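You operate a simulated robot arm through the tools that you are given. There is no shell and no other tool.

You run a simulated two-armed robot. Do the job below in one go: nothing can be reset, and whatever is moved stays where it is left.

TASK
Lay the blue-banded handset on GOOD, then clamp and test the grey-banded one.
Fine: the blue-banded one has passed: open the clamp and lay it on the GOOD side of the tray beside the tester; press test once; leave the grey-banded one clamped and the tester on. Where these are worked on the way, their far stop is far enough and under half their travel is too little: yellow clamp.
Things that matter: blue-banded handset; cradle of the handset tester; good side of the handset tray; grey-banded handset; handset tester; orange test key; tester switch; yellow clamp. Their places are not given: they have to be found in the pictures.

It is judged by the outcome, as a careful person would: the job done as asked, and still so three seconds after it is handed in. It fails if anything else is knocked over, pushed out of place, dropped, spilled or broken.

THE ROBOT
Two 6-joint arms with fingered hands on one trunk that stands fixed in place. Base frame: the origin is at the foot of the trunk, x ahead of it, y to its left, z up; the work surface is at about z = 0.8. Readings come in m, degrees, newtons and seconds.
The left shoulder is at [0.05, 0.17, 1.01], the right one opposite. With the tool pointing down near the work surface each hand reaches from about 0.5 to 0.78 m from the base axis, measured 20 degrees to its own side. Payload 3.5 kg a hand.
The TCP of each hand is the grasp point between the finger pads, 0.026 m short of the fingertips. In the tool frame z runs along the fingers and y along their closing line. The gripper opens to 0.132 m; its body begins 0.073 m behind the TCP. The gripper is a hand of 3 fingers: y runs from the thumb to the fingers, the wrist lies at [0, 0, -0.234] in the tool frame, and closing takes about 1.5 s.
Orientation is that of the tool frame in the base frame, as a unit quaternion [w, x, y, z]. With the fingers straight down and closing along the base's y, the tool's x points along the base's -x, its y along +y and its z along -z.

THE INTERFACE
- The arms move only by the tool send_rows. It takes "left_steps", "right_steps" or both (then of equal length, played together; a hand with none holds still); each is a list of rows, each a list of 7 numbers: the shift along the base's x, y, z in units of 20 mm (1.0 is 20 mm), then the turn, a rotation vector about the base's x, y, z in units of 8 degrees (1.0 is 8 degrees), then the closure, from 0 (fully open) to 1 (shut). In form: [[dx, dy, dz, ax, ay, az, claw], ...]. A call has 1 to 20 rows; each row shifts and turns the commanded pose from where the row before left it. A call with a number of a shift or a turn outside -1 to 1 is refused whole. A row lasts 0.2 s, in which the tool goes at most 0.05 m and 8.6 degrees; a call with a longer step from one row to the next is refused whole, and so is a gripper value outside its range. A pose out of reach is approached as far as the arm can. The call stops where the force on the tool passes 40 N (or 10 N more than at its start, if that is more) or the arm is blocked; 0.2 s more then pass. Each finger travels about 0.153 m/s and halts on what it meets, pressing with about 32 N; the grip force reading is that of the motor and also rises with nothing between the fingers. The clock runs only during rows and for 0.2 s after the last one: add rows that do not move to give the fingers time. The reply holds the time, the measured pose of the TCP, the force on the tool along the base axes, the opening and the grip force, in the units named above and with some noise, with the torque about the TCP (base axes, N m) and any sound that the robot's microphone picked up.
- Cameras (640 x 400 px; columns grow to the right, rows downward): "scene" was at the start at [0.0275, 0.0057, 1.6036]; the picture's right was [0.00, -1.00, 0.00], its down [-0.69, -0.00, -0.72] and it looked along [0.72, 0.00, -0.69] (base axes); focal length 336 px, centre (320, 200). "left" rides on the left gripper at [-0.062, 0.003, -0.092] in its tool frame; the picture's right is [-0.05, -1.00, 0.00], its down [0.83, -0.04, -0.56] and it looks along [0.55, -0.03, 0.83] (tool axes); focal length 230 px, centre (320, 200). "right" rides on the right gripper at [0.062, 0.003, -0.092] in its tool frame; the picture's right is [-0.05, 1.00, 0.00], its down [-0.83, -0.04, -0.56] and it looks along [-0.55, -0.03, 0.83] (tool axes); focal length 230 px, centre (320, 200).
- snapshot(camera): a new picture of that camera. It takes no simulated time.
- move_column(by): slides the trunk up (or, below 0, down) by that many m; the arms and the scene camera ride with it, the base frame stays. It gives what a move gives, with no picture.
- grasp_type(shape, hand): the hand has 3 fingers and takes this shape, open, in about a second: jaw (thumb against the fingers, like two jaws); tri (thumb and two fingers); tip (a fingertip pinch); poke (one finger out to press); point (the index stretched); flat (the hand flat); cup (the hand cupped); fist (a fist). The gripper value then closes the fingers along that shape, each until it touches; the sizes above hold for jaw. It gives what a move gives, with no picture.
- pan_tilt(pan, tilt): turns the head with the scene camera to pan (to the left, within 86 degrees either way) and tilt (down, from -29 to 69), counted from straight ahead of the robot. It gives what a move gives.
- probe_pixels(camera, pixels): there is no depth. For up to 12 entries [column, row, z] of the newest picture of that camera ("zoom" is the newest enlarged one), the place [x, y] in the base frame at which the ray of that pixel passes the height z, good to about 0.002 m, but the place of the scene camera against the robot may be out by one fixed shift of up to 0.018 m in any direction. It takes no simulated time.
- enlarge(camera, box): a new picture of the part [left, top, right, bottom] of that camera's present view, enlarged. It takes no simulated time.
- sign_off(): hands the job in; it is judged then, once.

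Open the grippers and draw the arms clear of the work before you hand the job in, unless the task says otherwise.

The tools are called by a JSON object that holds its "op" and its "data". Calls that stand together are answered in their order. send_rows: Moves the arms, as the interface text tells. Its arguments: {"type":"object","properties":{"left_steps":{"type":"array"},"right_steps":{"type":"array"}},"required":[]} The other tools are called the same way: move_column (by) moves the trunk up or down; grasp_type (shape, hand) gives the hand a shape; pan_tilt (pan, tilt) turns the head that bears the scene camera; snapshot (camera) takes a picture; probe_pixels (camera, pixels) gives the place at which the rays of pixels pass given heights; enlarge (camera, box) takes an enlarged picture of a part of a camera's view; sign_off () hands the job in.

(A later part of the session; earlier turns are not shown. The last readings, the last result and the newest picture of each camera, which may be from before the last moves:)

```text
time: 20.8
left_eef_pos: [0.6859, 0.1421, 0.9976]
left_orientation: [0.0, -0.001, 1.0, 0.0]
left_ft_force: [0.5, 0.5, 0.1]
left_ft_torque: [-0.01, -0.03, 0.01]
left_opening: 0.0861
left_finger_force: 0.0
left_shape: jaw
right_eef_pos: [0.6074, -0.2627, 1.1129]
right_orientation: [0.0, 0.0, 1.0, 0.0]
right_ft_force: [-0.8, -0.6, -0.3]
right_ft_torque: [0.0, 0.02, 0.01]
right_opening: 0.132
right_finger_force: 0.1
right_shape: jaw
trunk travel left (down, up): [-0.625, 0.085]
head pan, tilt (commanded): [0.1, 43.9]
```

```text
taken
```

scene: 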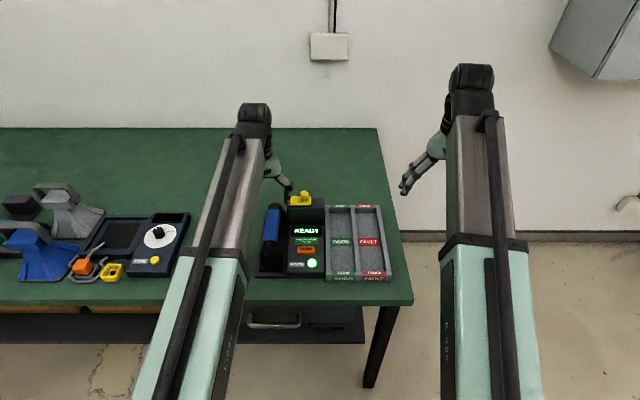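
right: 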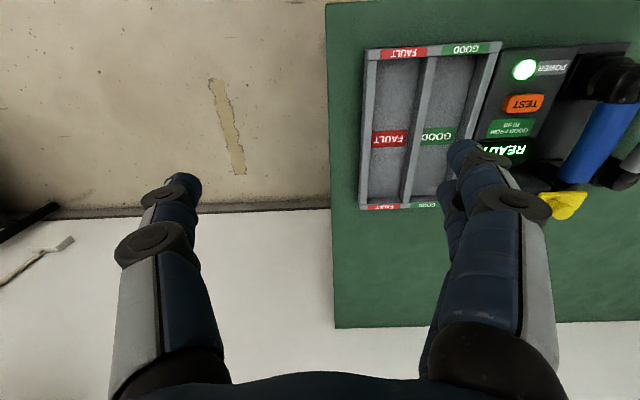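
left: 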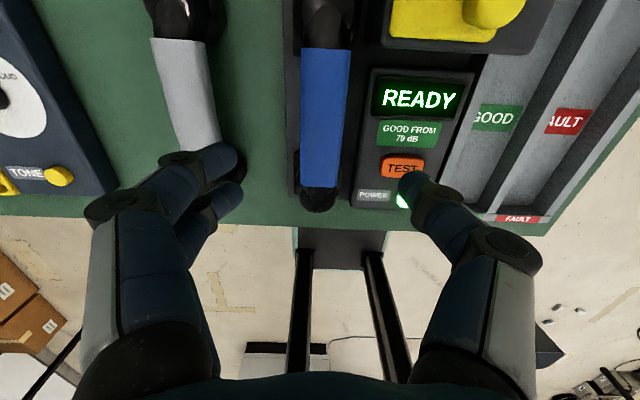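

The blue handle runs between the fingers in the left view. I enlarge and probe handle corners of both handsets to fix their lateral centres.

{"op": "enlarge", "data": {"camera": "left", "box": [130, 0, 370, 220]}}

{"op": "probe_pixels", "data": {"camera": "left", "pixels": [[303, 48, 0.885], [352, 48, 0.885], [352, 48, 0.865], [300, 187, 0.885], [340, 187, 0.885], [340, 187, 0.865], [151, 40, 0.858], [209, 40, 0.858], [176, 150, 0.858], [222, 143, 0.858]]}}

```text
1.82 times, centred on (250, 110) of left
```

zoom: 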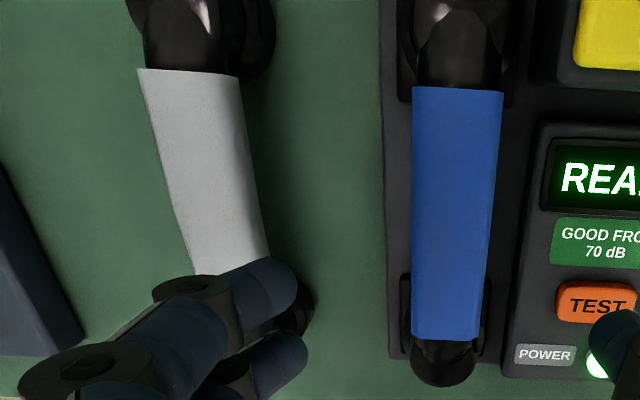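

```text
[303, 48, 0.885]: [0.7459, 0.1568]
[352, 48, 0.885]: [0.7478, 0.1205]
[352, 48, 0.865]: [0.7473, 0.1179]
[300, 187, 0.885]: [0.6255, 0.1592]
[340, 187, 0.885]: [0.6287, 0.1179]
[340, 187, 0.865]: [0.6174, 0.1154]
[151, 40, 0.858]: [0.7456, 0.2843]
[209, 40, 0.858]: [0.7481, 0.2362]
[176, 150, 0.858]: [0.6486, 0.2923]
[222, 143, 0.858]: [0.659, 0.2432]
```

Blue handle centre is y≈0.1387 with no yaw; the TCP is at (0.686,0.142). I descend to z≈0.872 with the fingers straddling the handle.

{"op": "send_rows", "data": {"left_steps": [[0.05, -0.16, -0.8, 0, 0, 0, 0.35], [0, 0, -0.8, 0, 0, 0, 0.35], [0, 0, -0.8, 0, 0, 0, 0.35], [0, 0, -0.8, 0, 0, 0, 0.35], [0, 0, -0.8, 0, 0, 0, 0.35], [0, 0, -0.8, 0, 0, 0, 0.35], [0, 0, -0.8, 0, 0, 0, 0.35], [0, 0, -0.65, 0, 0, 0, 0.35], [0, 0, 0, 0, 0, 0, 0.35]]}}

{"op": "snapshot", "data": {"camera": "left"}}

{"op": "snapshot", "data": {"camera": "right"}}

```text
time: 22.8
left_eef_pos: [0.6876, 0.1388, 0.8727]
left_orientation: [0.001, 0.001, 1.0, 0.0]
left_ft_force: [0.3, 0.3, 0.0]
left_ft_torque: [0.03, -0.03, -0.02]
left_opening: 0.0865
left_finger_force: 0.1
left_shape: jaw
right_eef_pos: [0.6073, -0.2626, 1.1134]
right_orientation: [0.0, 0.001, 1.0, 0.001]
right_ft_force: [-0.1, 0.2, -0.9]
right_ft_torque: [0.02, 0.03, -0.01]
right_opening: 0.1317
right_finger_force: 0.1
right_shape: jaw
trunk travel left (down, up): [-0.625, 0.085]
head pan, tilt (commanded): [0.1, 43.9]
```

```text
taken
```

left: 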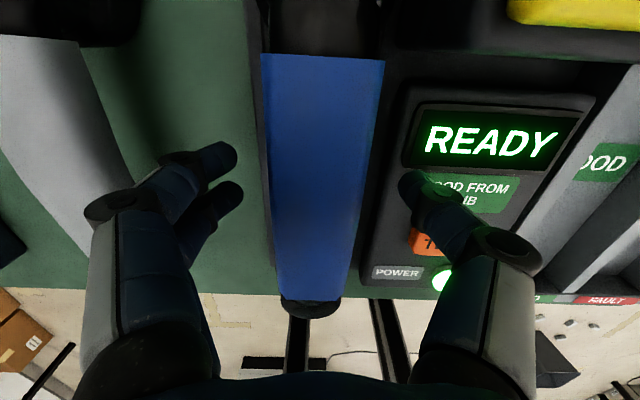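

```text
taken
```

right: 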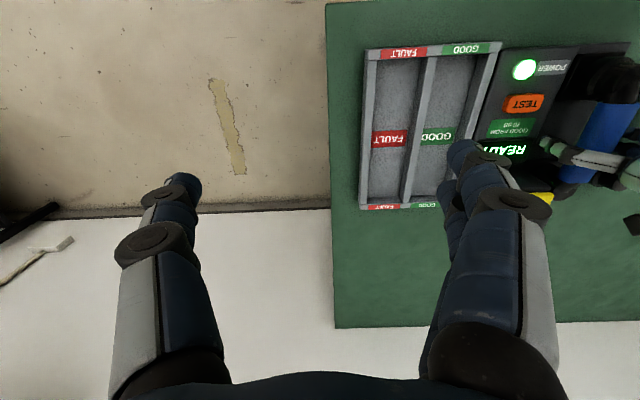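

The handle is centred between the fingers (277–353 at row 200). I close the gripper and wait.

{"op": "send_rows", "data": {"left_steps": [[0, 0, 0, 0, 0, 0, 0.5], [0, 0, 0, 0, 0, 0, 0.7], [0, 0, 0, 0, 0, 0, 1.0], [0, 0, 0, 0, 0, 0, 1.0], [0, 0, 0, 0, 0, 0, 1.0], [0, 0, 0, 0, 0, 0, 1.0]]}}

{"op": "snapshot", "data": {"camera": "left"}}

```text
time: 24.2
left_eef_pos: [0.686, 0.1386, 0.8732]
left_orientation: [0.0, 0.001, 1.0, 0.0]
left_ft_force: [0.7, 0.3, -2.2]
left_ft_torque: [-0.03, 0.02, -0.02]
left_opening: 0.0
left_finger_force: 32.1
left_shape: jaw
right_eef_pos: [0.6067, -0.2626, 1.1126]
right_orientation: [0.001, 0.0, 1.0, 0.0]
right_ft_force: [-0.4, 0.4, 0.5]
right_ft_torque: [0.0, 0.0, 0.0]
right_opening: 0.1316
right_finger_force: 0.1
right_shape: jaw
trunk travel left (down, up): [-0.625, 0.085]
head pan, tilt (commanded): [0.1, 43.9]
```

```text
taken
```

left: 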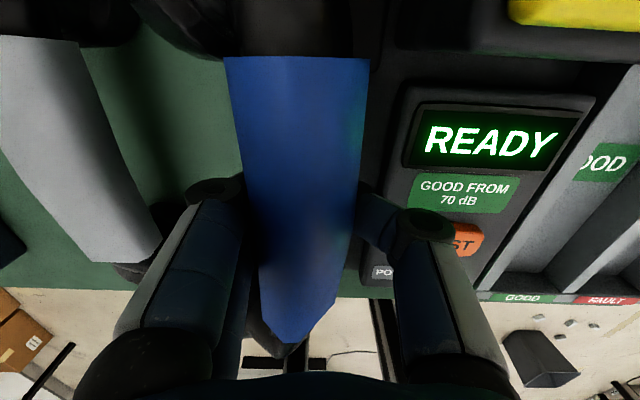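

The opening reads 0.0 with the handle now looking larger and tipped: the fingers seem to have closed under the handle and lifted it. I look from the other cameras before doing anything.

{"op": "enlarge", "data": {"camera": "scene", "box": [230, 180, 330, 290]}}

{"op": "enlarge", "data": {"camera": "right", "box": [500, 40, 640, 240]}}

{"op": "enlarge", "data": {"camera": "left", "box": [120, 0, 480, 400]}}

```text
3.64 times, centred on (280, 235) of scene
```

zoom: 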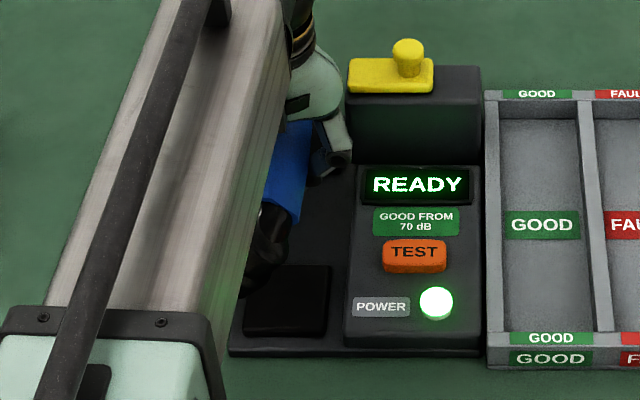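

```text
2.00 times, centred on (570, 140) of right
```

zoom: 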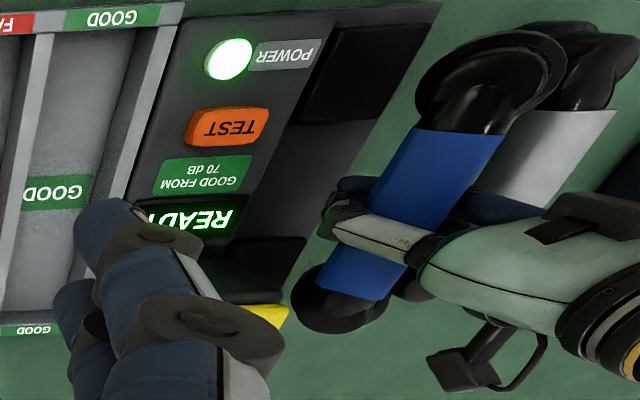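

```text
1.00 times, centred on (300, 200) of left (not enlarged: the box is as wide or as high as the picture)
```

zoom: 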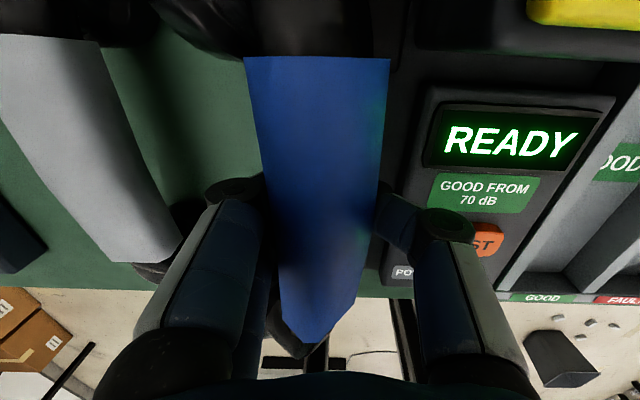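

The handset has ridden up onto the closed fingers, with its near cup out of the cradle. I look closer from the right camera to judge its roll and support.

{"op": "enlarge", "data": {"camera": "right", "box": [560, 50, 640, 150]}}

{"op": "enlarge", "data": {"camera": "scene", "box": [260, 200, 310, 265]}}

```text
4.00 times, centred on (600, 100) of right
```

zoom: 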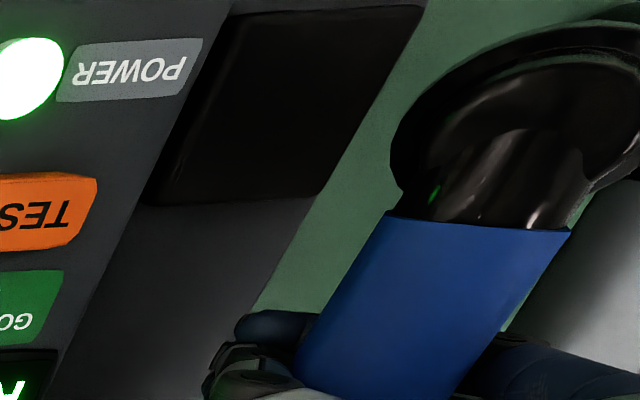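

```text
6.15 times, centred on (285, 232) of scene
```

zoom: 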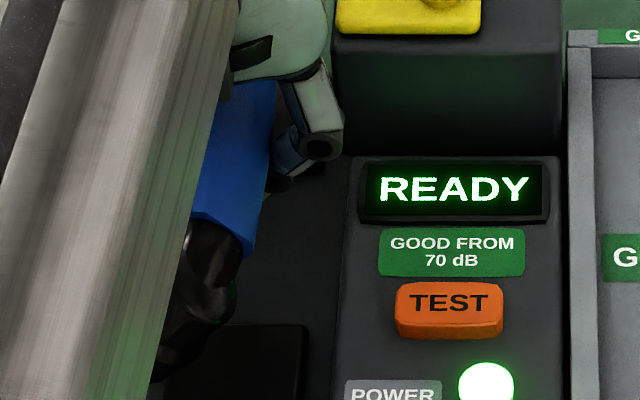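

The near pad (scene zoom (235,355)) is a flat black square, and the handset is held up on the hooked finger tips, rolled with its cups toward +y. I lower the hand about 10 mm so the cups come back to the cradle and then will open slowly.

{"op": "send_rows", "data": {"left_steps": [[0, 0, -0.2, 0, 0, 0, 1.0], [0, 0, -0.2, 0, 0, 0, 1.0], [0, 0, -0.1, 0, 0, 0, 1.0], [0, 0, 0, 0, 0, 0, 1.0]]}}

{"op": "snapshot", "data": {"camera": "left"}}

{"op": "enlarge", "data": {"camera": "right", "box": [500, 40, 640, 240]}}

```text
time: 25.2
left_eef_pos: [0.6878, 0.1382, 0.8623]
left_orientation: [0.001, 0.001, 1.0, 0.0]
left_ft_force: [0.4, 0.2, -2.0]
left_ft_torque: [-0.06, -0.03, 0.01]
left_opening: 0.0002
left_finger_force: 32.3
left_shape: jaw
right_eef_pos: [0.6079, -0.2619, 1.1129]
right_orientation: [0.001, 0.001, 1.0, 0.0]
right_ft_force: [-0.1, 0.1, 0.1]
right_ft_torque: [0.0, -0.01, 0.02]
right_opening: 0.1316
right_finger_force: 0.1
right_shape: jaw
trunk travel left (down, up): [-0.625, 0.085]
head pan, tilt (commanded): [0.1, 43.9]
```

```text
taken
```

left: 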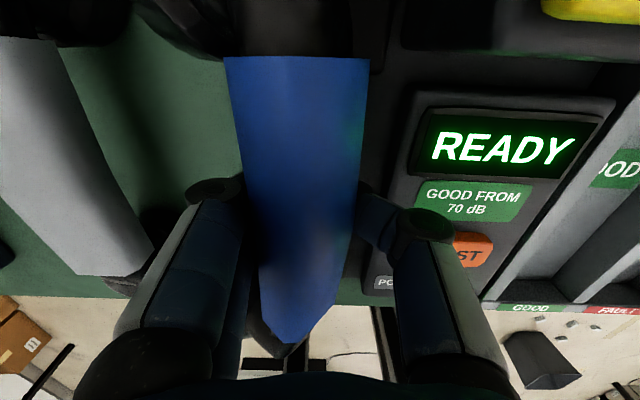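

```text
2.00 times, centred on (570, 140) of right
```

zoom: 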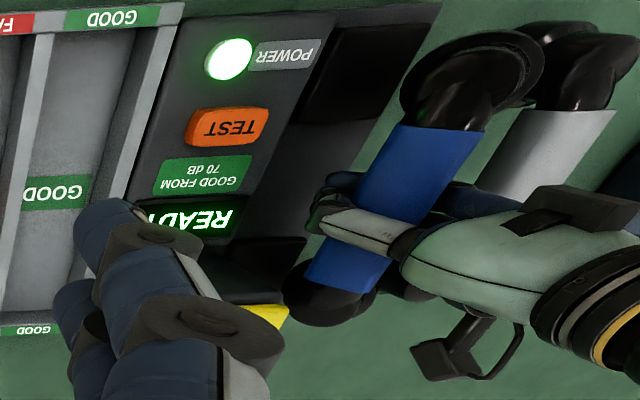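

The handset moves rigidly with the hand. I now open the fingers slowly to let it settle back toward the pads.

{"op": "send_rows", "data": {"left_steps": [[0, 0, 0, 0, 0, 0, 0.96], [0, 0, 0, 0, 0, 0, 0.93], [0, 0, 0, 0, 0, 0, 0.9], [0, 0, 0, 0, 0, 0, 0.87], [0, 0, 0, 0, 0, 0, 0.85], [0, 0, 0, 0, 0, 0, 0.85]]}}

{"op": "snapshot", "data": {"camera": "left"}}

{"op": "enlarge", "data": {"camera": "right", "box": [500, 40, 640, 240]}}

```text
time: 26.6
left_eef_pos: [0.6885, 0.1373, 0.8619]
left_orientation: [-0.001, 0.0, 1.0, 0.001]
left_ft_force: [-0.6, 0.5, -0.9]
left_ft_torque: [0.02, -0.02, 0.01]
left_opening: 0.0194
left_finger_force: 0.1
left_shape: jaw
right_eef_pos: [0.6079, -0.2623, 1.1124]
right_orientation: [0.0, 0.0, 1.0, 0.0]
right_ft_force: [0.5, 0.4, -0.9]
right_ft_torque: [0.01, -0.03, 0.0]
right_opening: 0.1319
right_finger_force: 0.0
right_shape: jaw
trunk travel left (down, up): [-0.625, 0.085]
head pan, tilt (commanded): [0.1, 43.9]
```

```text
taken
```

left: 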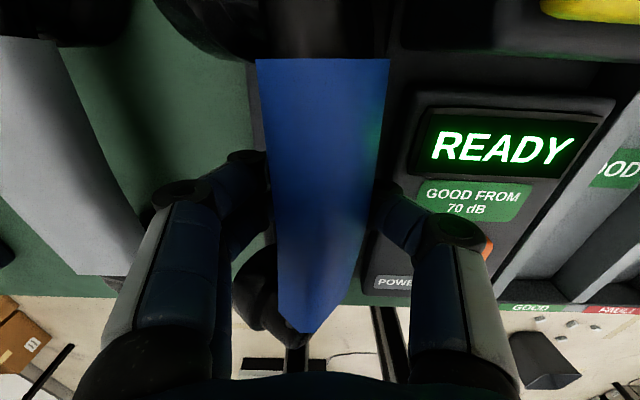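

```text
2.00 times, centred on (570, 140) of right
```

zoom: 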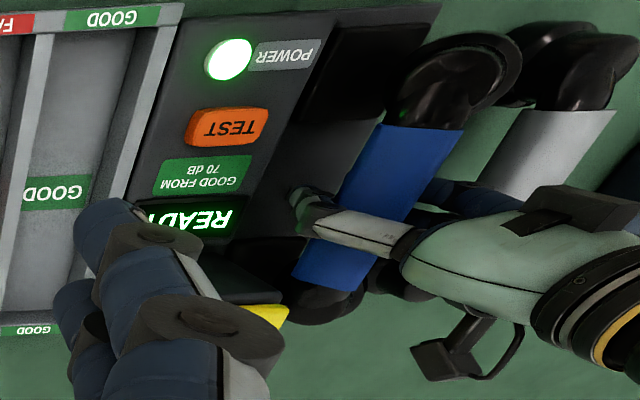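

It has sunk and shifted slightly; still rolled with the cup toward +y (left view (255,290)). I keep opening in small steps.

{"op": "send_rows", "data": {"left_steps": [[0, 0, 0, 0, 0, 0, 0.83], [0, 0, 0, 0, 0, 0, 0.81], [0, 0, 0, 0, 0, 0, 0.79], [0, 0, 0, 0, 0, 0, 0.77], [0, 0, 0, 0, 0, 0, 0.75], [0, 0, 0, 0, 0, 0, 0.75]]}}

{"op": "snapshot", "data": {"camera": "left"}}

{"op": "enlarge", "data": {"camera": "right", "box": [500, 40, 640, 240]}}

```text
time: 28.0
left_eef_pos: [0.6879, 0.1386, 0.8617]
left_orientation: [0.0, 0.0, 1.0, 0.0]
left_ft_force: [0.3, -0.4, -0.5]
left_ft_torque: [0.0, -0.05, -0.04]
left_opening: 0.0324
left_finger_force: 0.1
left_shape: jaw
right_eef_pos: [0.6085, -0.2625, 1.1126]
right_orientation: [0.0, 0.0, 1.0, 0.0]
right_ft_force: [0.5, 0.4, -0.2]
right_ft_torque: [-0.01, 0.01, 0.0]
right_opening: 0.132
right_finger_force: 0.1
right_shape: jaw
trunk travel left (down, up): [-0.625, 0.085]
head pan, tilt (commanded): [0.1, 43.9]
```

```text
taken
```

left: 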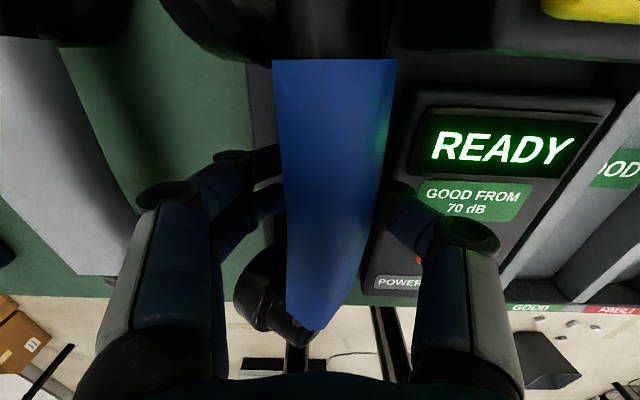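

```text
2.00 times, centred on (570, 140) of right
```

zoom: 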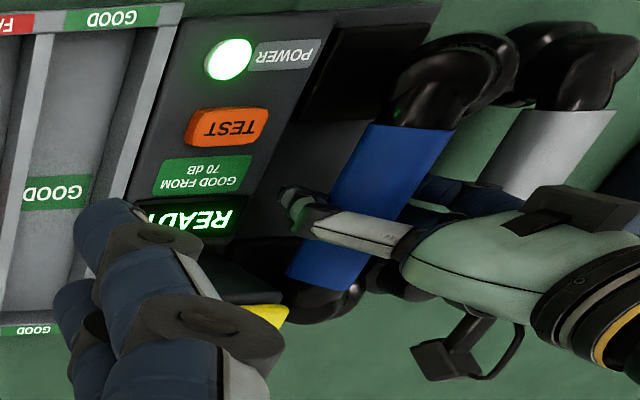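

The handset now mostly rests on the tester, its handle leaning on the thumb toward -y. I open the finger side while shifting the hand +y so the thumb keeps supporting it, then look.

{"op": "send_rows", "data": {"left_steps": [[0, 0.17, 0, 0, 0, 0, 0.7], [0, 0.17, 0, 0, 0, 0, 0.65], [0, 0.17, 0, 0, 0, 0, 0.6], [0, 0.17, 0, 0, 0, 0, 0.55], [0, 0.17, 0, 0, 0, 0, 0.5], [0, 0, 0, 0, 0, 0, 0.5]]}}

{"op": "snapshot", "data": {"camera": "left"}}

{"op": "enlarge", "data": {"camera": "right", "box": [500, 40, 640, 240]}}

```text
time: 29.4
left_eef_pos: [0.6879, 0.1543, 0.8635]
left_orientation: [0.0, 0.0, 1.0, -0.001]
left_ft_force: [0.7, -1.2, 0.5]
left_ft_torque: [0.06, -0.02, 0.01]
left_opening: 0.066
left_finger_force: 0.0
left_shape: jaw
right_eef_pos: [0.6085, -0.2629, 1.1123]
right_orientation: [0.0, 0.001, 1.0, 0.0]
right_ft_force: [0.3, 0.4, 0.8]
right_ft_torque: [-0.04, 0.0, -0.05]
right_opening: 0.1316
right_finger_force: 0.0
right_shape: jaw
trunk travel left (down, up): [-0.625, 0.085]
head pan, tilt (commanded): [0.1, 43.9]
```

```text
taken
```

left: 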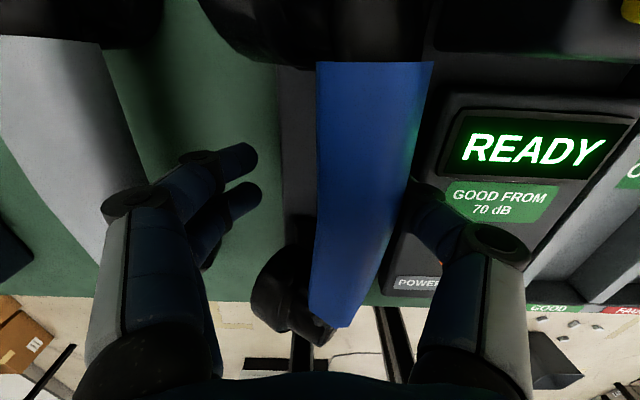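

```text
2.00 times, centred on (570, 140) of right
```

zoom: 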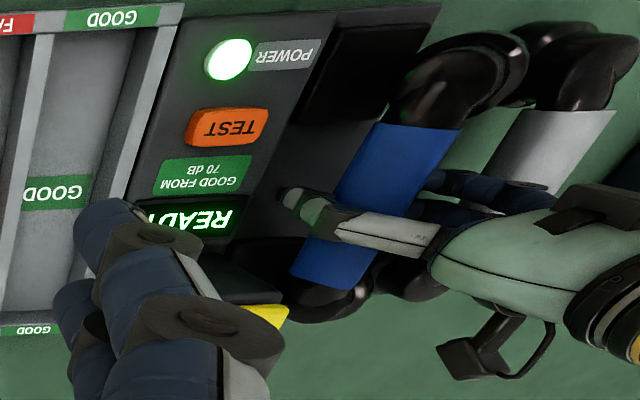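

The handset stands on its cups' edge, leaning on the thumb. I push +y gently with the thumb to tip it upright onto its cups.

{"op": "send_rows", "data": {"left_steps": [[0, 0.15, 0.15, 0, 0, 0, 0.5], [0, 0.15, 0.15, 0, 0, 0, 0.5], [0, 0.15, 0.1, 0, 0, 0, 0.5], [0, 0.15, 0, 0, 0, 0, 0.5], [0, 0.15, 0, 0, 0, 0, 0.5], [0, 0, 0, 0, 0, 0, 0.5]]}}

{"op": "snapshot", "data": {"camera": "left"}}

{"op": "enlarge", "data": {"camera": "right", "box": [500, 40, 640, 240]}}

```text
time: 30.8
left_eef_pos: [0.6881, 0.17, 0.8709]
left_orientation: [0.001, 0.001, 1.0, 0.0]
left_ft_force: [0.5, -0.5, -0.2]
left_ft_torque: [0.0, 0.0, -0.03]
left_opening: 0.066
left_finger_force: 0.1
left_shape: jaw
right_eef_pos: [0.6072, -0.2621, 1.1128]
right_orientation: [-0.001, 0.0, 1.0, 0.0]
right_ft_force: [-0.8, 0.3, 0.7]
right_ft_torque: [0.0, -0.01, 0.0]
right_opening: 0.1318
right_finger_force: 0.2
right_shape: jaw
trunk travel left (down, up): [-0.625, 0.085]
head pan, tilt (commanded): [0.1, 43.9]
```

```text
taken
```

left: 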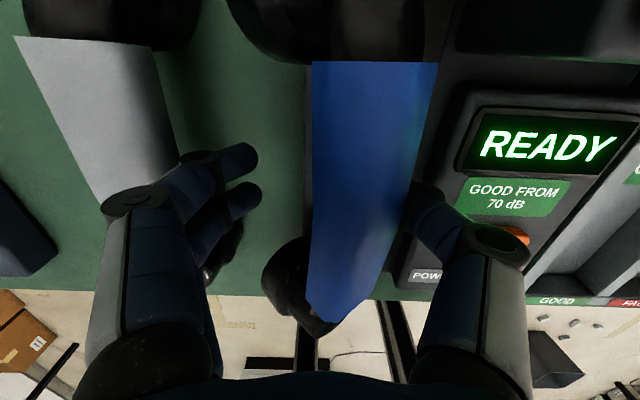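

```text
2.00 times, centred on (570, 140) of right
```

zoom: 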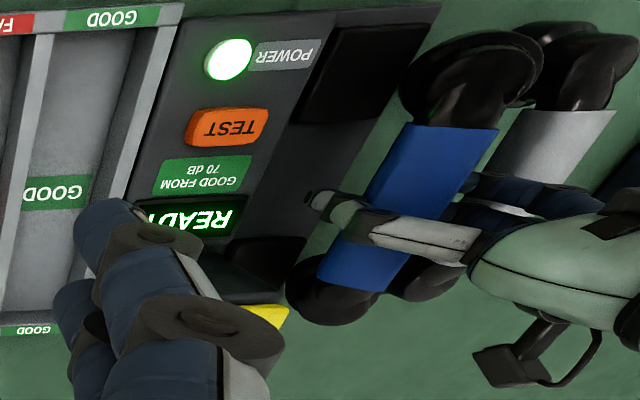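

The handset slides with the thumb rather than tipping. I bring the right hand closer with a yaw to look at the handset from the side and judge its pose.

{"op": "send_rows", "data": {"right_steps": [[-0.17, 0.85, -0.63, 0, 0, 0.47, 0], [-0.17, 0.85, -0.63, 0, 0, 0.47, 0], [-0.17, 0.85, -0.63, 0, 0, 0.47, 0], [-0.17, 0.85, -0.63, 0, 0, 0.47, 0], [-0.17, 0.85, -0.63, 0, 0, 0.47, 0], [-0.17, 0.85, -0.63, 0, 0, 0.47, 0], [-0.17, 0.85, -0.63, 0, 0, 0.47, 0], [-0.17, 0.85, -0.63, 0, 0, 0.47, 0], [-0.17, 0.85, -0.63, 0, 0, 0.47, 0], [-0.17, 0.85, -0.63, 0, 0, 0.47, 0], [-0.17, 0.85, -0.63, 0, 0, 0.47, 0], [-0.17, 0.85, -0.63, 0, 0, 0.47, 0]]}}

{"op": "snapshot", "data": {"camera": "right"}}

```text
time: 33.4
left_eef_pos: [0.6882, 0.1702, 0.8713]
left_orientation: [0.0, 0.0, 1.0, 0.0]
left_ft_force: [0.5, 0.2, 0.5]
left_ft_torque: [-0.01, 0.0, 0.07]
left_opening: 0.0657
left_finger_force: 0.1
left_shape: jaw
right_eef_pos: [0.5675, -0.0582, 0.962]
right_orientation: [0.0, -0.384, 0.923, 0.0]
right_ft_force: [-0.1, 0.3, 0.7]
right_ft_torque: [-0.02, 0.04, 0.0]
right_opening: 0.1321
right_finger_force: 0.1
right_shape: jaw
trunk travel left (down, up): [-0.625, 0.085]
head pan, tilt (commanded): [0.1, 43.9]
```

```text
taken
```

right: 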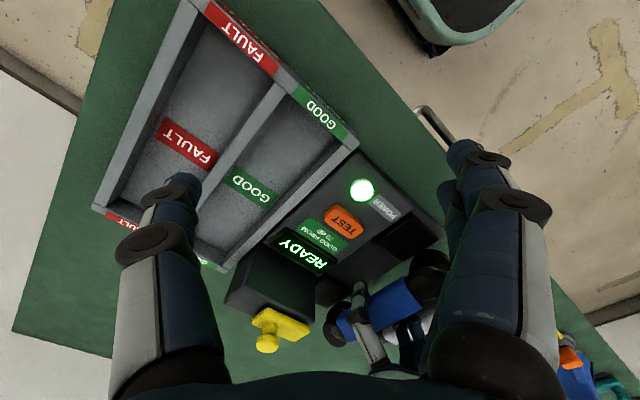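

I enlarge the region around the handset in this new view.

{"op": "enlarge", "data": {"camera": "right", "box": [300, 230, 460, 380]}}

```text
2.67 times, centred on (380, 305) of right
```

zoom: 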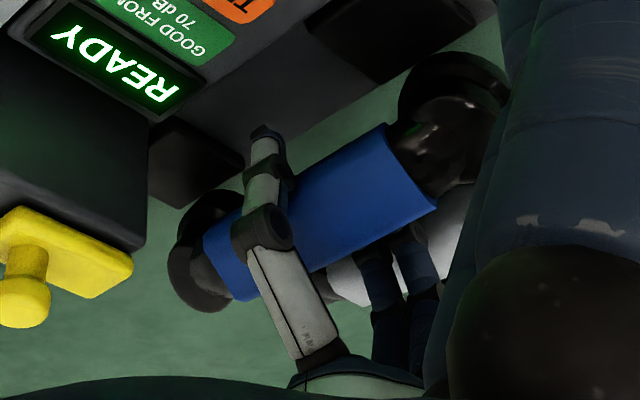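

I enlarge the left view of the handle's ends so I can triangulate its pose against the right view.

{"op": "enlarge", "data": {"camera": "left", "box": [240, 220, 440, 345]}}

{"op": "enlarge", "data": {"camera": "left", "box": [220, 0, 460, 150]}}

{"op": "probe_pixels", "data": {"camera": "right", "pixels": [[405.3, 276.8, 0.85], [405.3, 276.8, 0.89], [423.7, 307.5, 0.85], [423.7, 307.5, 0.89], [336.8, 318, 0.85], [336.8, 318, 0.89], [349.9, 341.6, 0.85], [349.9, 341.6, 0.89]]}}

```text
3.20 times, centred on (340, 282) of left
```

zoom: 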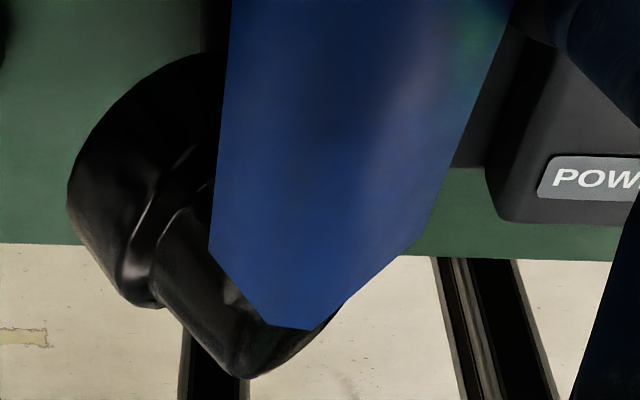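

```text
2.67 times, centred on (340, 75) of left
```

zoom: 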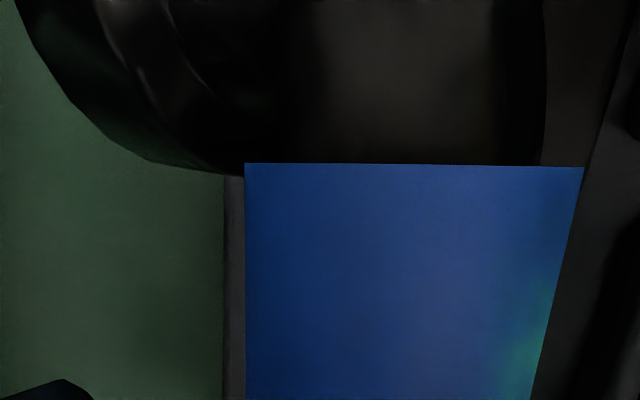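

```text
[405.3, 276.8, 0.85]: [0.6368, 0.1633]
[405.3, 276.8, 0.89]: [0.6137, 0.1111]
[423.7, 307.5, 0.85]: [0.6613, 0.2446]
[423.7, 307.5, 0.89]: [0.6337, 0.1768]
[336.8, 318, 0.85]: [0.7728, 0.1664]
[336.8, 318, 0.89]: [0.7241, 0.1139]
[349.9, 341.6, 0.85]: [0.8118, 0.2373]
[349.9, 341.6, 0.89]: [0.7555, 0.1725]
```

The handset is rolled about 45° with its top toward -y and its handle resting on the thumb. I'll close again to cradle it firmly, then lift and roll the hand the other way to bring it upright before setting it on the pads.

{"op": "send_rows", "data": {"left_steps": [[0, 0, -0.15, 0, 0, 0, 0.55], [0, 0, -0.15, 0, 0, 0, 0.65], [0, 0, 0, 0, 0, 0, 0.75], [0, 0, 0, 0, 0, 0, 0.85], [0, 0, 0, 0, 0, 0, 1.0], [0, 0, 0, 0, 0, 0, 1.0], [0, 0, 0, 0, 0, 0, 1.0]]}}

{"op": "snapshot", "data": {"camera": "left"}}

{"op": "enlarge", "data": {"camera": "right", "box": [300, 230, 460, 380]}}

```text
time: 35.0
left_eef_pos: [0.6882, 0.1702, 0.8643]
left_orientation: [0.0, 0.0, 1.0, 0.001]
left_ft_force: [0.1, 0.3, -2.5]
left_ft_torque: [0.0, -0.02, 0.02]
left_opening: 0.01
left_finger_force: 32.0
left_shape: jaw
right_eef_pos: [0.5668, -0.0587, 0.9622]
right_orientation: [0.0, -0.383, 0.924, 0.0]
right_ft_force: [0.1, 0.2, 0.0]
right_ft_torque: [-0.03, -0.03, 0.0]
right_opening: 0.132
right_finger_force: 0.1
right_shape: jaw
trunk travel left (down, up): [-0.625, 0.085]
head pan, tilt (commanded): [0.1, 43.9]
```

```text
taken
```

left: 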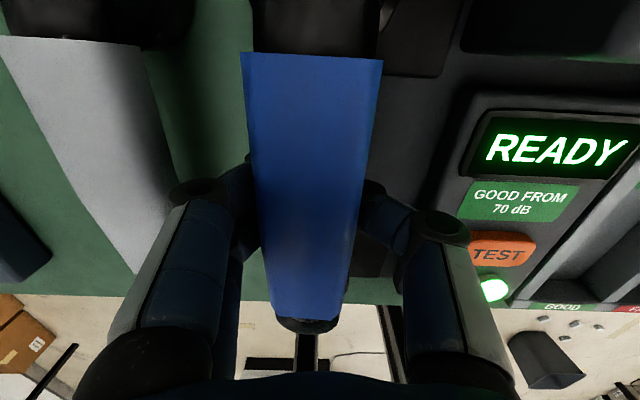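

```text
2.67 times, centred on (380, 305) of right
```

zoom: 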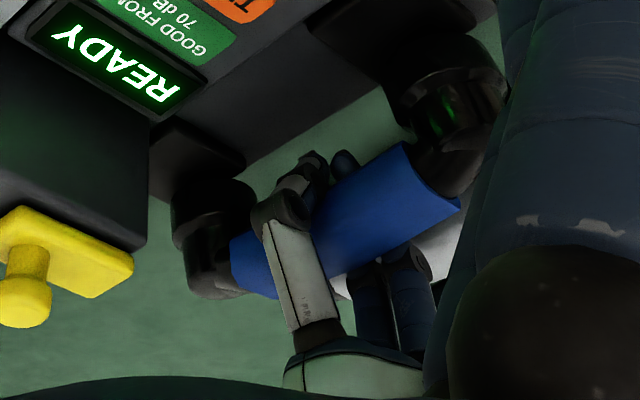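

Closing this time rolled the handset upright: in the left view its top face is level and the cups hang straight below (near cup at (310,325)), carried at 2.5 N. I lift it slightly, bring it back over the pads at y≈0.139 and lower it so I can regrip it higher on the handle.

{"op": "send_rows", "data": {"left_steps": [[0, 0, 0.5, 0, 0, 0, 1.0], [0, 0, 0.5, 0, 0, 0, 1.0], [0, -0.4, 0, 0, 0, 0, 1.0], [0, -0.4, 0, 0, 0, 0, 1.0], [0, -0.4, 0, 0, 0, 0, 1.0], [0, -0.4, 0, 0, 0, 0, 1.0], [0, 0, 0, 0, 0, 0, 1.0]]}}

{"op": "snapshot", "data": {"camera": "left"}}

{"op": "enlarge", "data": {"camera": "right", "box": [300, 210, 460, 360]}}

```text
time: 36.6
left_eef_pos: [0.6882, 0.1377, 0.8833]
left_orientation: [-0.001, 0.0, 1.0, 0.0]
left_ft_force: [0.4, -0.9, -2.1]
left_ft_torque: [-0.04, 0.02, 0.01]
left_opening: 0.0099
left_finger_force: 31.7
left_shape: jaw
right_eef_pos: [0.5683, -0.0575, 0.9617]
right_orientation: [-0.001, -0.383, 0.924, 0.0]
right_ft_force: [0.6, 0.9, 0.1]
right_ft_torque: [0.03, 0.01, 0.0]
right_opening: 0.1319
right_finger_force: 0.0
right_shape: jaw
trunk travel left (down, up): [-0.625, 0.085]
head pan, tilt (commanded): [0.1, 43.9]
```

```text
taken
```

left: 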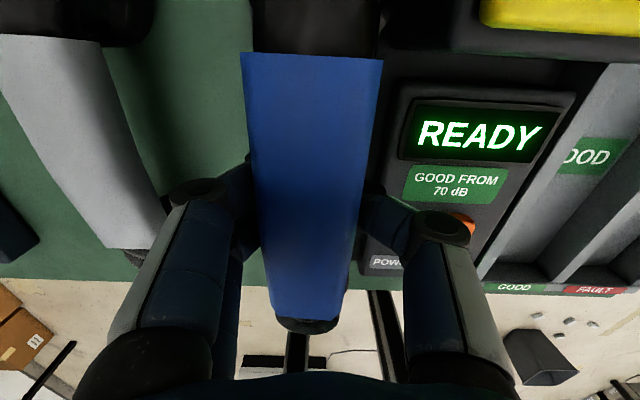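

```text
2.67 times, centred on (380, 285) of right
```

zoom: 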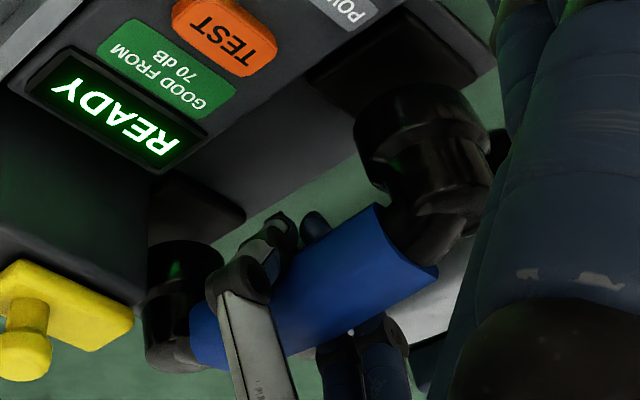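

The handset hangs upright over the cradle. I lower it slowly until the cups reach the pads.

{"op": "send_rows", "data": {"left_steps": [[0, 0, -0.3, 0, 0, 0, 1.0], [0, 0, -0.3, 0, 0, 0, 1.0], [0, 0, -0.15, 0, 0, 0, 1.0], [0, 0, 0, 0, 0, 0, 1.0]]}}

{"op": "enlarge", "data": {"camera": "right", "box": [300, 210, 460, 360]}}

```text
time: 37.6
left_eef_pos: [0.6883, 0.1382, 0.8691]
left_orientation: [0.0, 0.0, 1.0, 0.0]
left_ft_force: [0.1, -0.3, -2.5]
left_ft_torque: [-0.02, 0.01, -0.01]
left_opening: 0.0103
left_finger_force: 32.1
left_shape: jaw
right_eef_pos: [0.5677, -0.0576, 0.9611]
right_orientation: [0.0, -0.384, 0.923, 0.0]
right_ft_force: [0.1, -0.3, -0.7]
right_ft_torque: [0.0, 0.02, 0.0]
right_opening: 0.1318
right_finger_force: 0.0
right_shape: jaw
trunk travel left (down, up): [-0.625, 0.085]
head pan, tilt (commanded): [0.1, 43.9]
```

```text
2.67 times, centred on (380, 285) of right
```

zoom: 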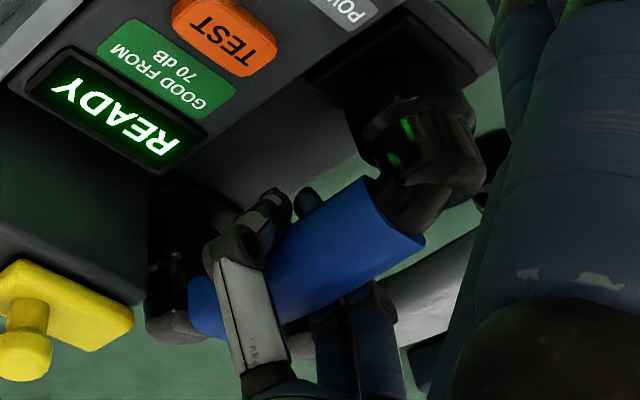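

Still carrying 2.5 N, so not yet landed. I continue down a few millimetres.

{"op": "send_rows", "data": {"left_steps": [[0, 0, -0.12, 0, 0, 0, 1.0], [0, 0, -0.12, 0, 0, 0, 1.0], [0, 0, 0, 0, 0, 0, 1.0]]}}

```text
time: 38.4
left_eef_pos: [0.6881, 0.1369, 0.8638]
left_orientation: [0.001, 0.0, 1.0, 0.0]
left_ft_force: [-0.3, -0.3, -3.4]
left_ft_torque: [0.02, 0.0, 0.0]
left_opening: 0.0101
left_finger_force: 31.9
left_shape: jaw
right_eef_pos: [0.5667, -0.0577, 0.9619]
right_orientation: [0.0, -0.383, 0.924, 0.0]
right_ft_force: [-0.3, -1.4, -0.2]
right_ft_torque: [0.04, 0.02, -0.01]
right_opening: 0.132
right_finger_force: 0.1
right_shape: jaw
trunk travel left (down, up): [-0.625, 0.085]
head pan, tilt (commanded): [0.1, 43.9]
```

Still hanging (−3.4 N with noise), so I go a little lower in small steps.

{"op": "send_rows", "data": {"left_steps": [[0, 0, -0.12, 0, 0, 0, 1.0], [0, 0, -0.12, 0, 0, 0, 1.0], [0, 0, 0, 0, 0, 0, 1.0]]}}

{"op": "snapshot", "data": {"camera": "left"}}

{"op": "enlarge", "data": {"camera": "right", "box": [300, 210, 460, 360]}}

```text
time: 39.2
left_eef_pos: [0.6872, 0.1375, 0.8606]
left_orientation: [0.002, 0.0, 1.0, -0.001]
left_ft_force: [0.6, -3.6, 6.4]
left_ft_torque: [0.16, 0.0, 0.02]
left_opening: 0.0109
left_finger_force: 31.9
left_shape: jaw
right_eef_pos: [0.5677, -0.0591, 0.9627]
right_orientation: [-0.001, -0.383, 0.924, 0.0]
right_ft_force: [-0.3, -0.5, -0.9]
right_ft_torque: [-0.03, 0.0, 0.0]
right_opening: 0.1319
right_finger_force: 0.2
right_shape: jaw
trunk travel left (down, up): [-0.625, 0.085]
head pan, tilt (commanded): [0.1, 43.9]
```

```text
taken
```

left: 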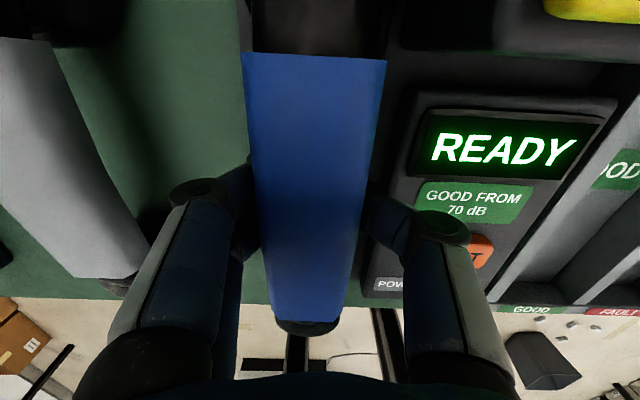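

```text
2.67 times, centred on (380, 285) of right
```

zoom: 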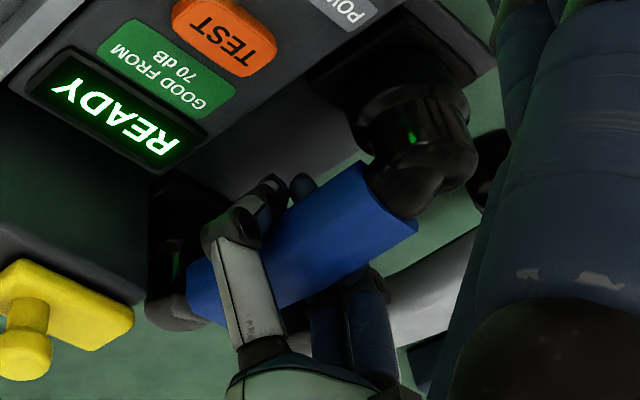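

Fz turned to +6.4 N: the cups rest on the pads (TCP z≈0.861). I open a little, just past the handle width, shifting +4 mm in y to stay centred and off the console edge.

{"op": "send_rows", "data": {"left_steps": [[0, 0, 0.08, 0, 0, 0, 0.93], [0, 0.05, 0, 0, 0, 0, 0.85], [0, 0.05, 0, 0, 0, 0, 0.77], [0, 0.05, 0, 0, 0, 0, 0.7], [0, 0.05, 0, 0, 0, 0, 0.64], [0, 0, 0, 0, 0, 0, 0.6], [0, 0, 0, 0, 0, 0, 0.6]]}}

{"op": "snapshot", "data": {"camera": "left"}}

{"op": "enlarge", "data": {"camera": "right", "box": [300, 210, 460, 360]}}

```text
time: 40.8
left_eef_pos: [0.6874, 0.1417, 0.8604]
left_orientation: [-0.001, 0.0, 1.0, 0.001]
left_ft_force: [0.1, 0.7, -0.8]
left_ft_torque: [0.02, 0.01, -0.01]
left_opening: 0.0521
left_finger_force: 0.0
left_shape: jaw
right_eef_pos: [0.5681, -0.0581, 0.9607]
right_orientation: [0.0, -0.383, 0.924, 0.001]
right_ft_force: [0.3, -0.1, 0.2]
right_ft_torque: [0.03, -0.02, -0.02]
right_opening: 0.1323
right_finger_force: 0.0
right_shape: jaw
trunk travel left (down, up): [-0.625, 0.085]
head pan, tilt (commanded): [0.1, 43.9]
```

```text
taken
```

left: 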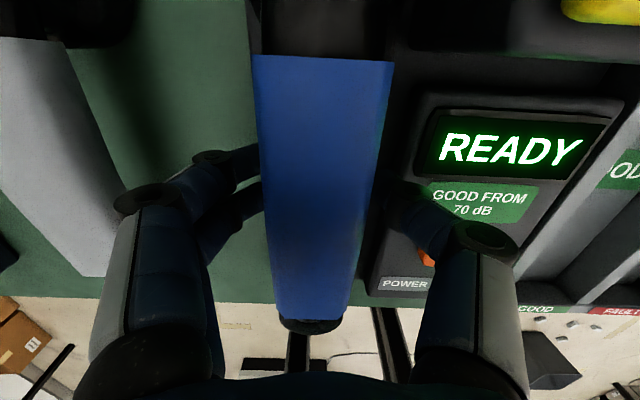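

```text
2.67 times, centred on (380, 285) of right
```

zoom: 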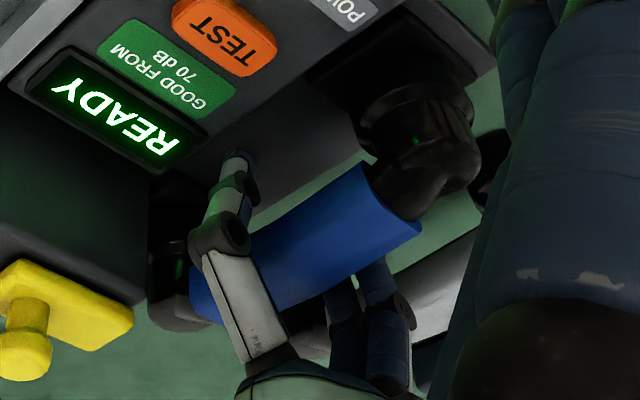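

The handset stands upright on the pads and the hand is centred on it. I raise the TCP to about 0.886 so the fingertips meet the handle at mid-height, then close.

{"op": "send_rows", "data": {"left_steps": [[0, 0, 0.32, 0, 0, 0, 0.6], [0, 0, 0.32, 0, 0, 0, 0.6], [0, 0, 0.32, 0, 0, 0, 0.6], [0, 0, 0.32, 0, 0, 0, 0.6], [0, 0, 0, 0, 0, 0, 0.6]]}}

{"op": "snapshot", "data": {"camera": "left"}}

{"op": "enlarge", "data": {"camera": "right", "box": [300, 210, 460, 360]}}

```text
time: 42.0
left_eef_pos: [0.687, 0.1421, 0.8858]
left_orientation: [0.0, 0.0, 1.0, -0.001]
left_ft_force: [1.2, 0.6, -0.2]
left_ft_torque: [0.01, 0.03, -0.01]
left_opening: 0.0523
left_finger_force: 0.0
left_shape: jaw
right_eef_pos: [0.5671, -0.0588, 0.9617]
right_orientation: [-0.001, -0.383, 0.924, 0.0]
right_ft_force: [-0.8, 0.7, -0.2]
right_ft_torque: [0.0, -0.02, 0.0]
right_opening: 0.1322
right_finger_force: 0.0
right_shape: jaw
trunk travel left (down, up): [-0.625, 0.085]
head pan, tilt (commanded): [0.1, 43.9]
```

```text
taken
```

left: 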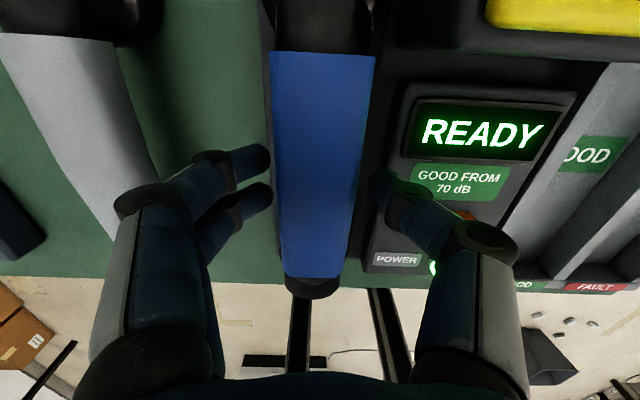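

```text
2.67 times, centred on (380, 285) of right
```

zoom: 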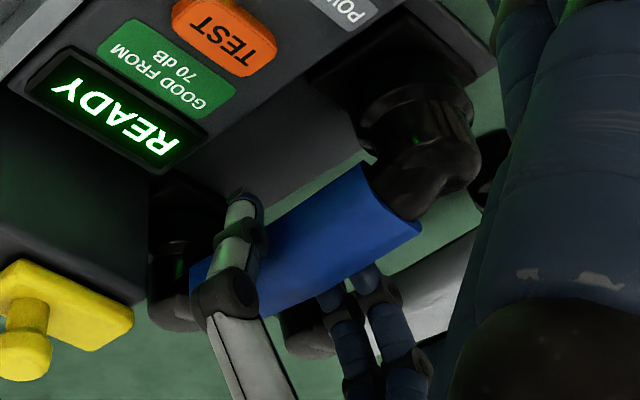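

The fingertips flank the handle evenly at mid-height. I close slowly and check the opening.

{"op": "send_rows", "data": {"left_steps": [[0, 0, 0, 0, 0, 0, 0.65], [0, 0, 0, 0, 0, 0, 0.7], [0, 0, 0, 0, 0, 0, 0.74], [0, 0, 0, 0, 0, 0, 0.78], [0, 0, 0, 0, 0, 0, 0.78]]}}

{"op": "snapshot", "data": {"camera": "left"}}

```text
time: 43.2
left_eef_pos: [0.6872, 0.1423, 0.8865]
left_orientation: [0.0, 0.001, 1.0, 0.0]
left_ft_force: [-0.9, -0.5, -1.5]
left_ft_torque: [0.02, 0.05, 0.02]
left_opening: 0.0299
left_finger_force: 32.2
left_shape: jaw
right_eef_pos: [0.5672, -0.0582, 0.9614]
right_orientation: [0.0, -0.384, 0.923, 0.0]
right_ft_force: [0.4, 0.2, -0.4]
right_ft_torque: [0.01, 0.02, -0.01]
right_opening: 0.1318
right_finger_force: 0.2
right_shape: jaw
trunk travel left (down, up): [-0.625, 0.085]
head pan, tilt (commanded): [0.1, 43.9]
```

```text
taken
```

left: 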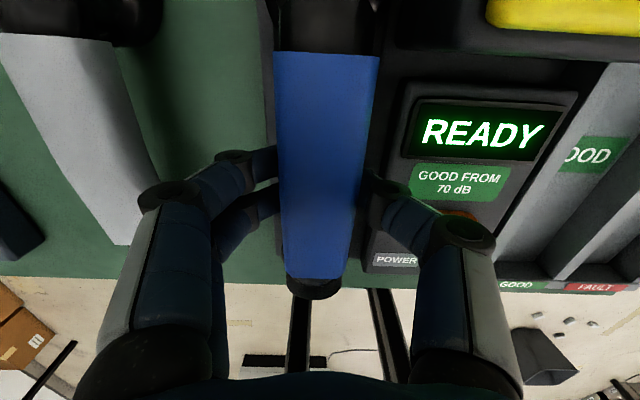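

Opening 0.030 with 32 N: the handle is held. I command a bit more closure to confirm the hold is stable and not scooping.

{"op": "send_rows", "data": {"left_steps": [[0, 0, 0, 0, 0, 0, 0.85], [0, 0, 0, 0, 0, 0, 0.85], [0, 0, 0, 0, 0, 0, 0.85]]}}

{"op": "snapshot", "data": {"camera": "left"}}

{"op": "enlarge", "data": {"camera": "right", "box": [300, 210, 460, 360]}}

```text
time: 44.0
left_eef_pos: [0.6891, 0.1414, 0.8867]
left_orientation: [0.0, -0.001, 1.0, 0.0]
left_ft_force: [-0.4, -0.1, 0.9]
left_ft_torque: [0.04, -0.03, 0.0]
left_opening: 0.0296
left_finger_force: 31.8
left_shape: jaw
right_eef_pos: [0.567, -0.0578, 0.9614]
right_orientation: [0.0, -0.384, 0.923, 0.0]
right_ft_force: [0.1, -1.5, -0.1]
right_ft_torque: [-0.01, -0.03, 0.0]
right_opening: 0.1319
right_finger_force: 0.1
right_shape: jaw
trunk travel left (down, up): [-0.625, 0.085]
head pan, tilt (commanded): [0.1, 43.9]
```

```text
taken
```

left: 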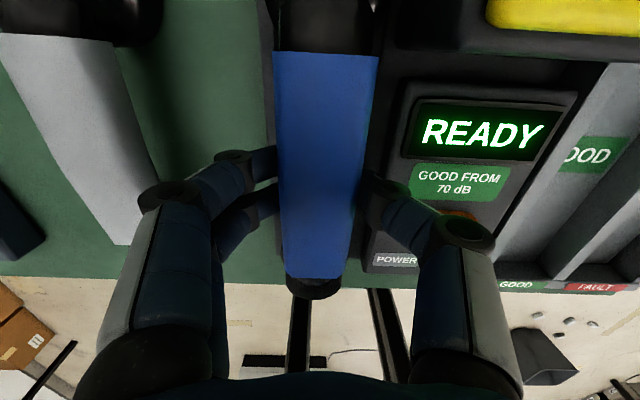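

```text
2.67 times, centred on (380, 285) of right
```

zoom: 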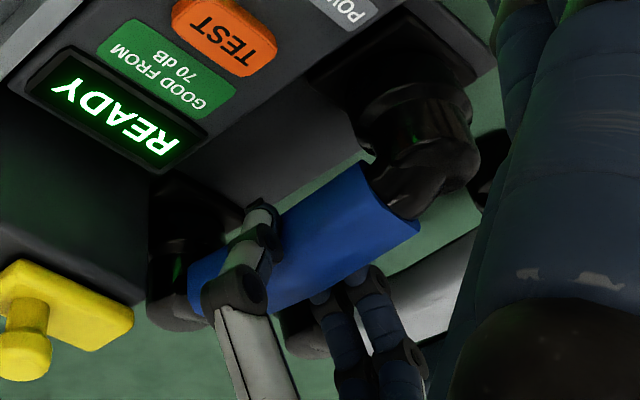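

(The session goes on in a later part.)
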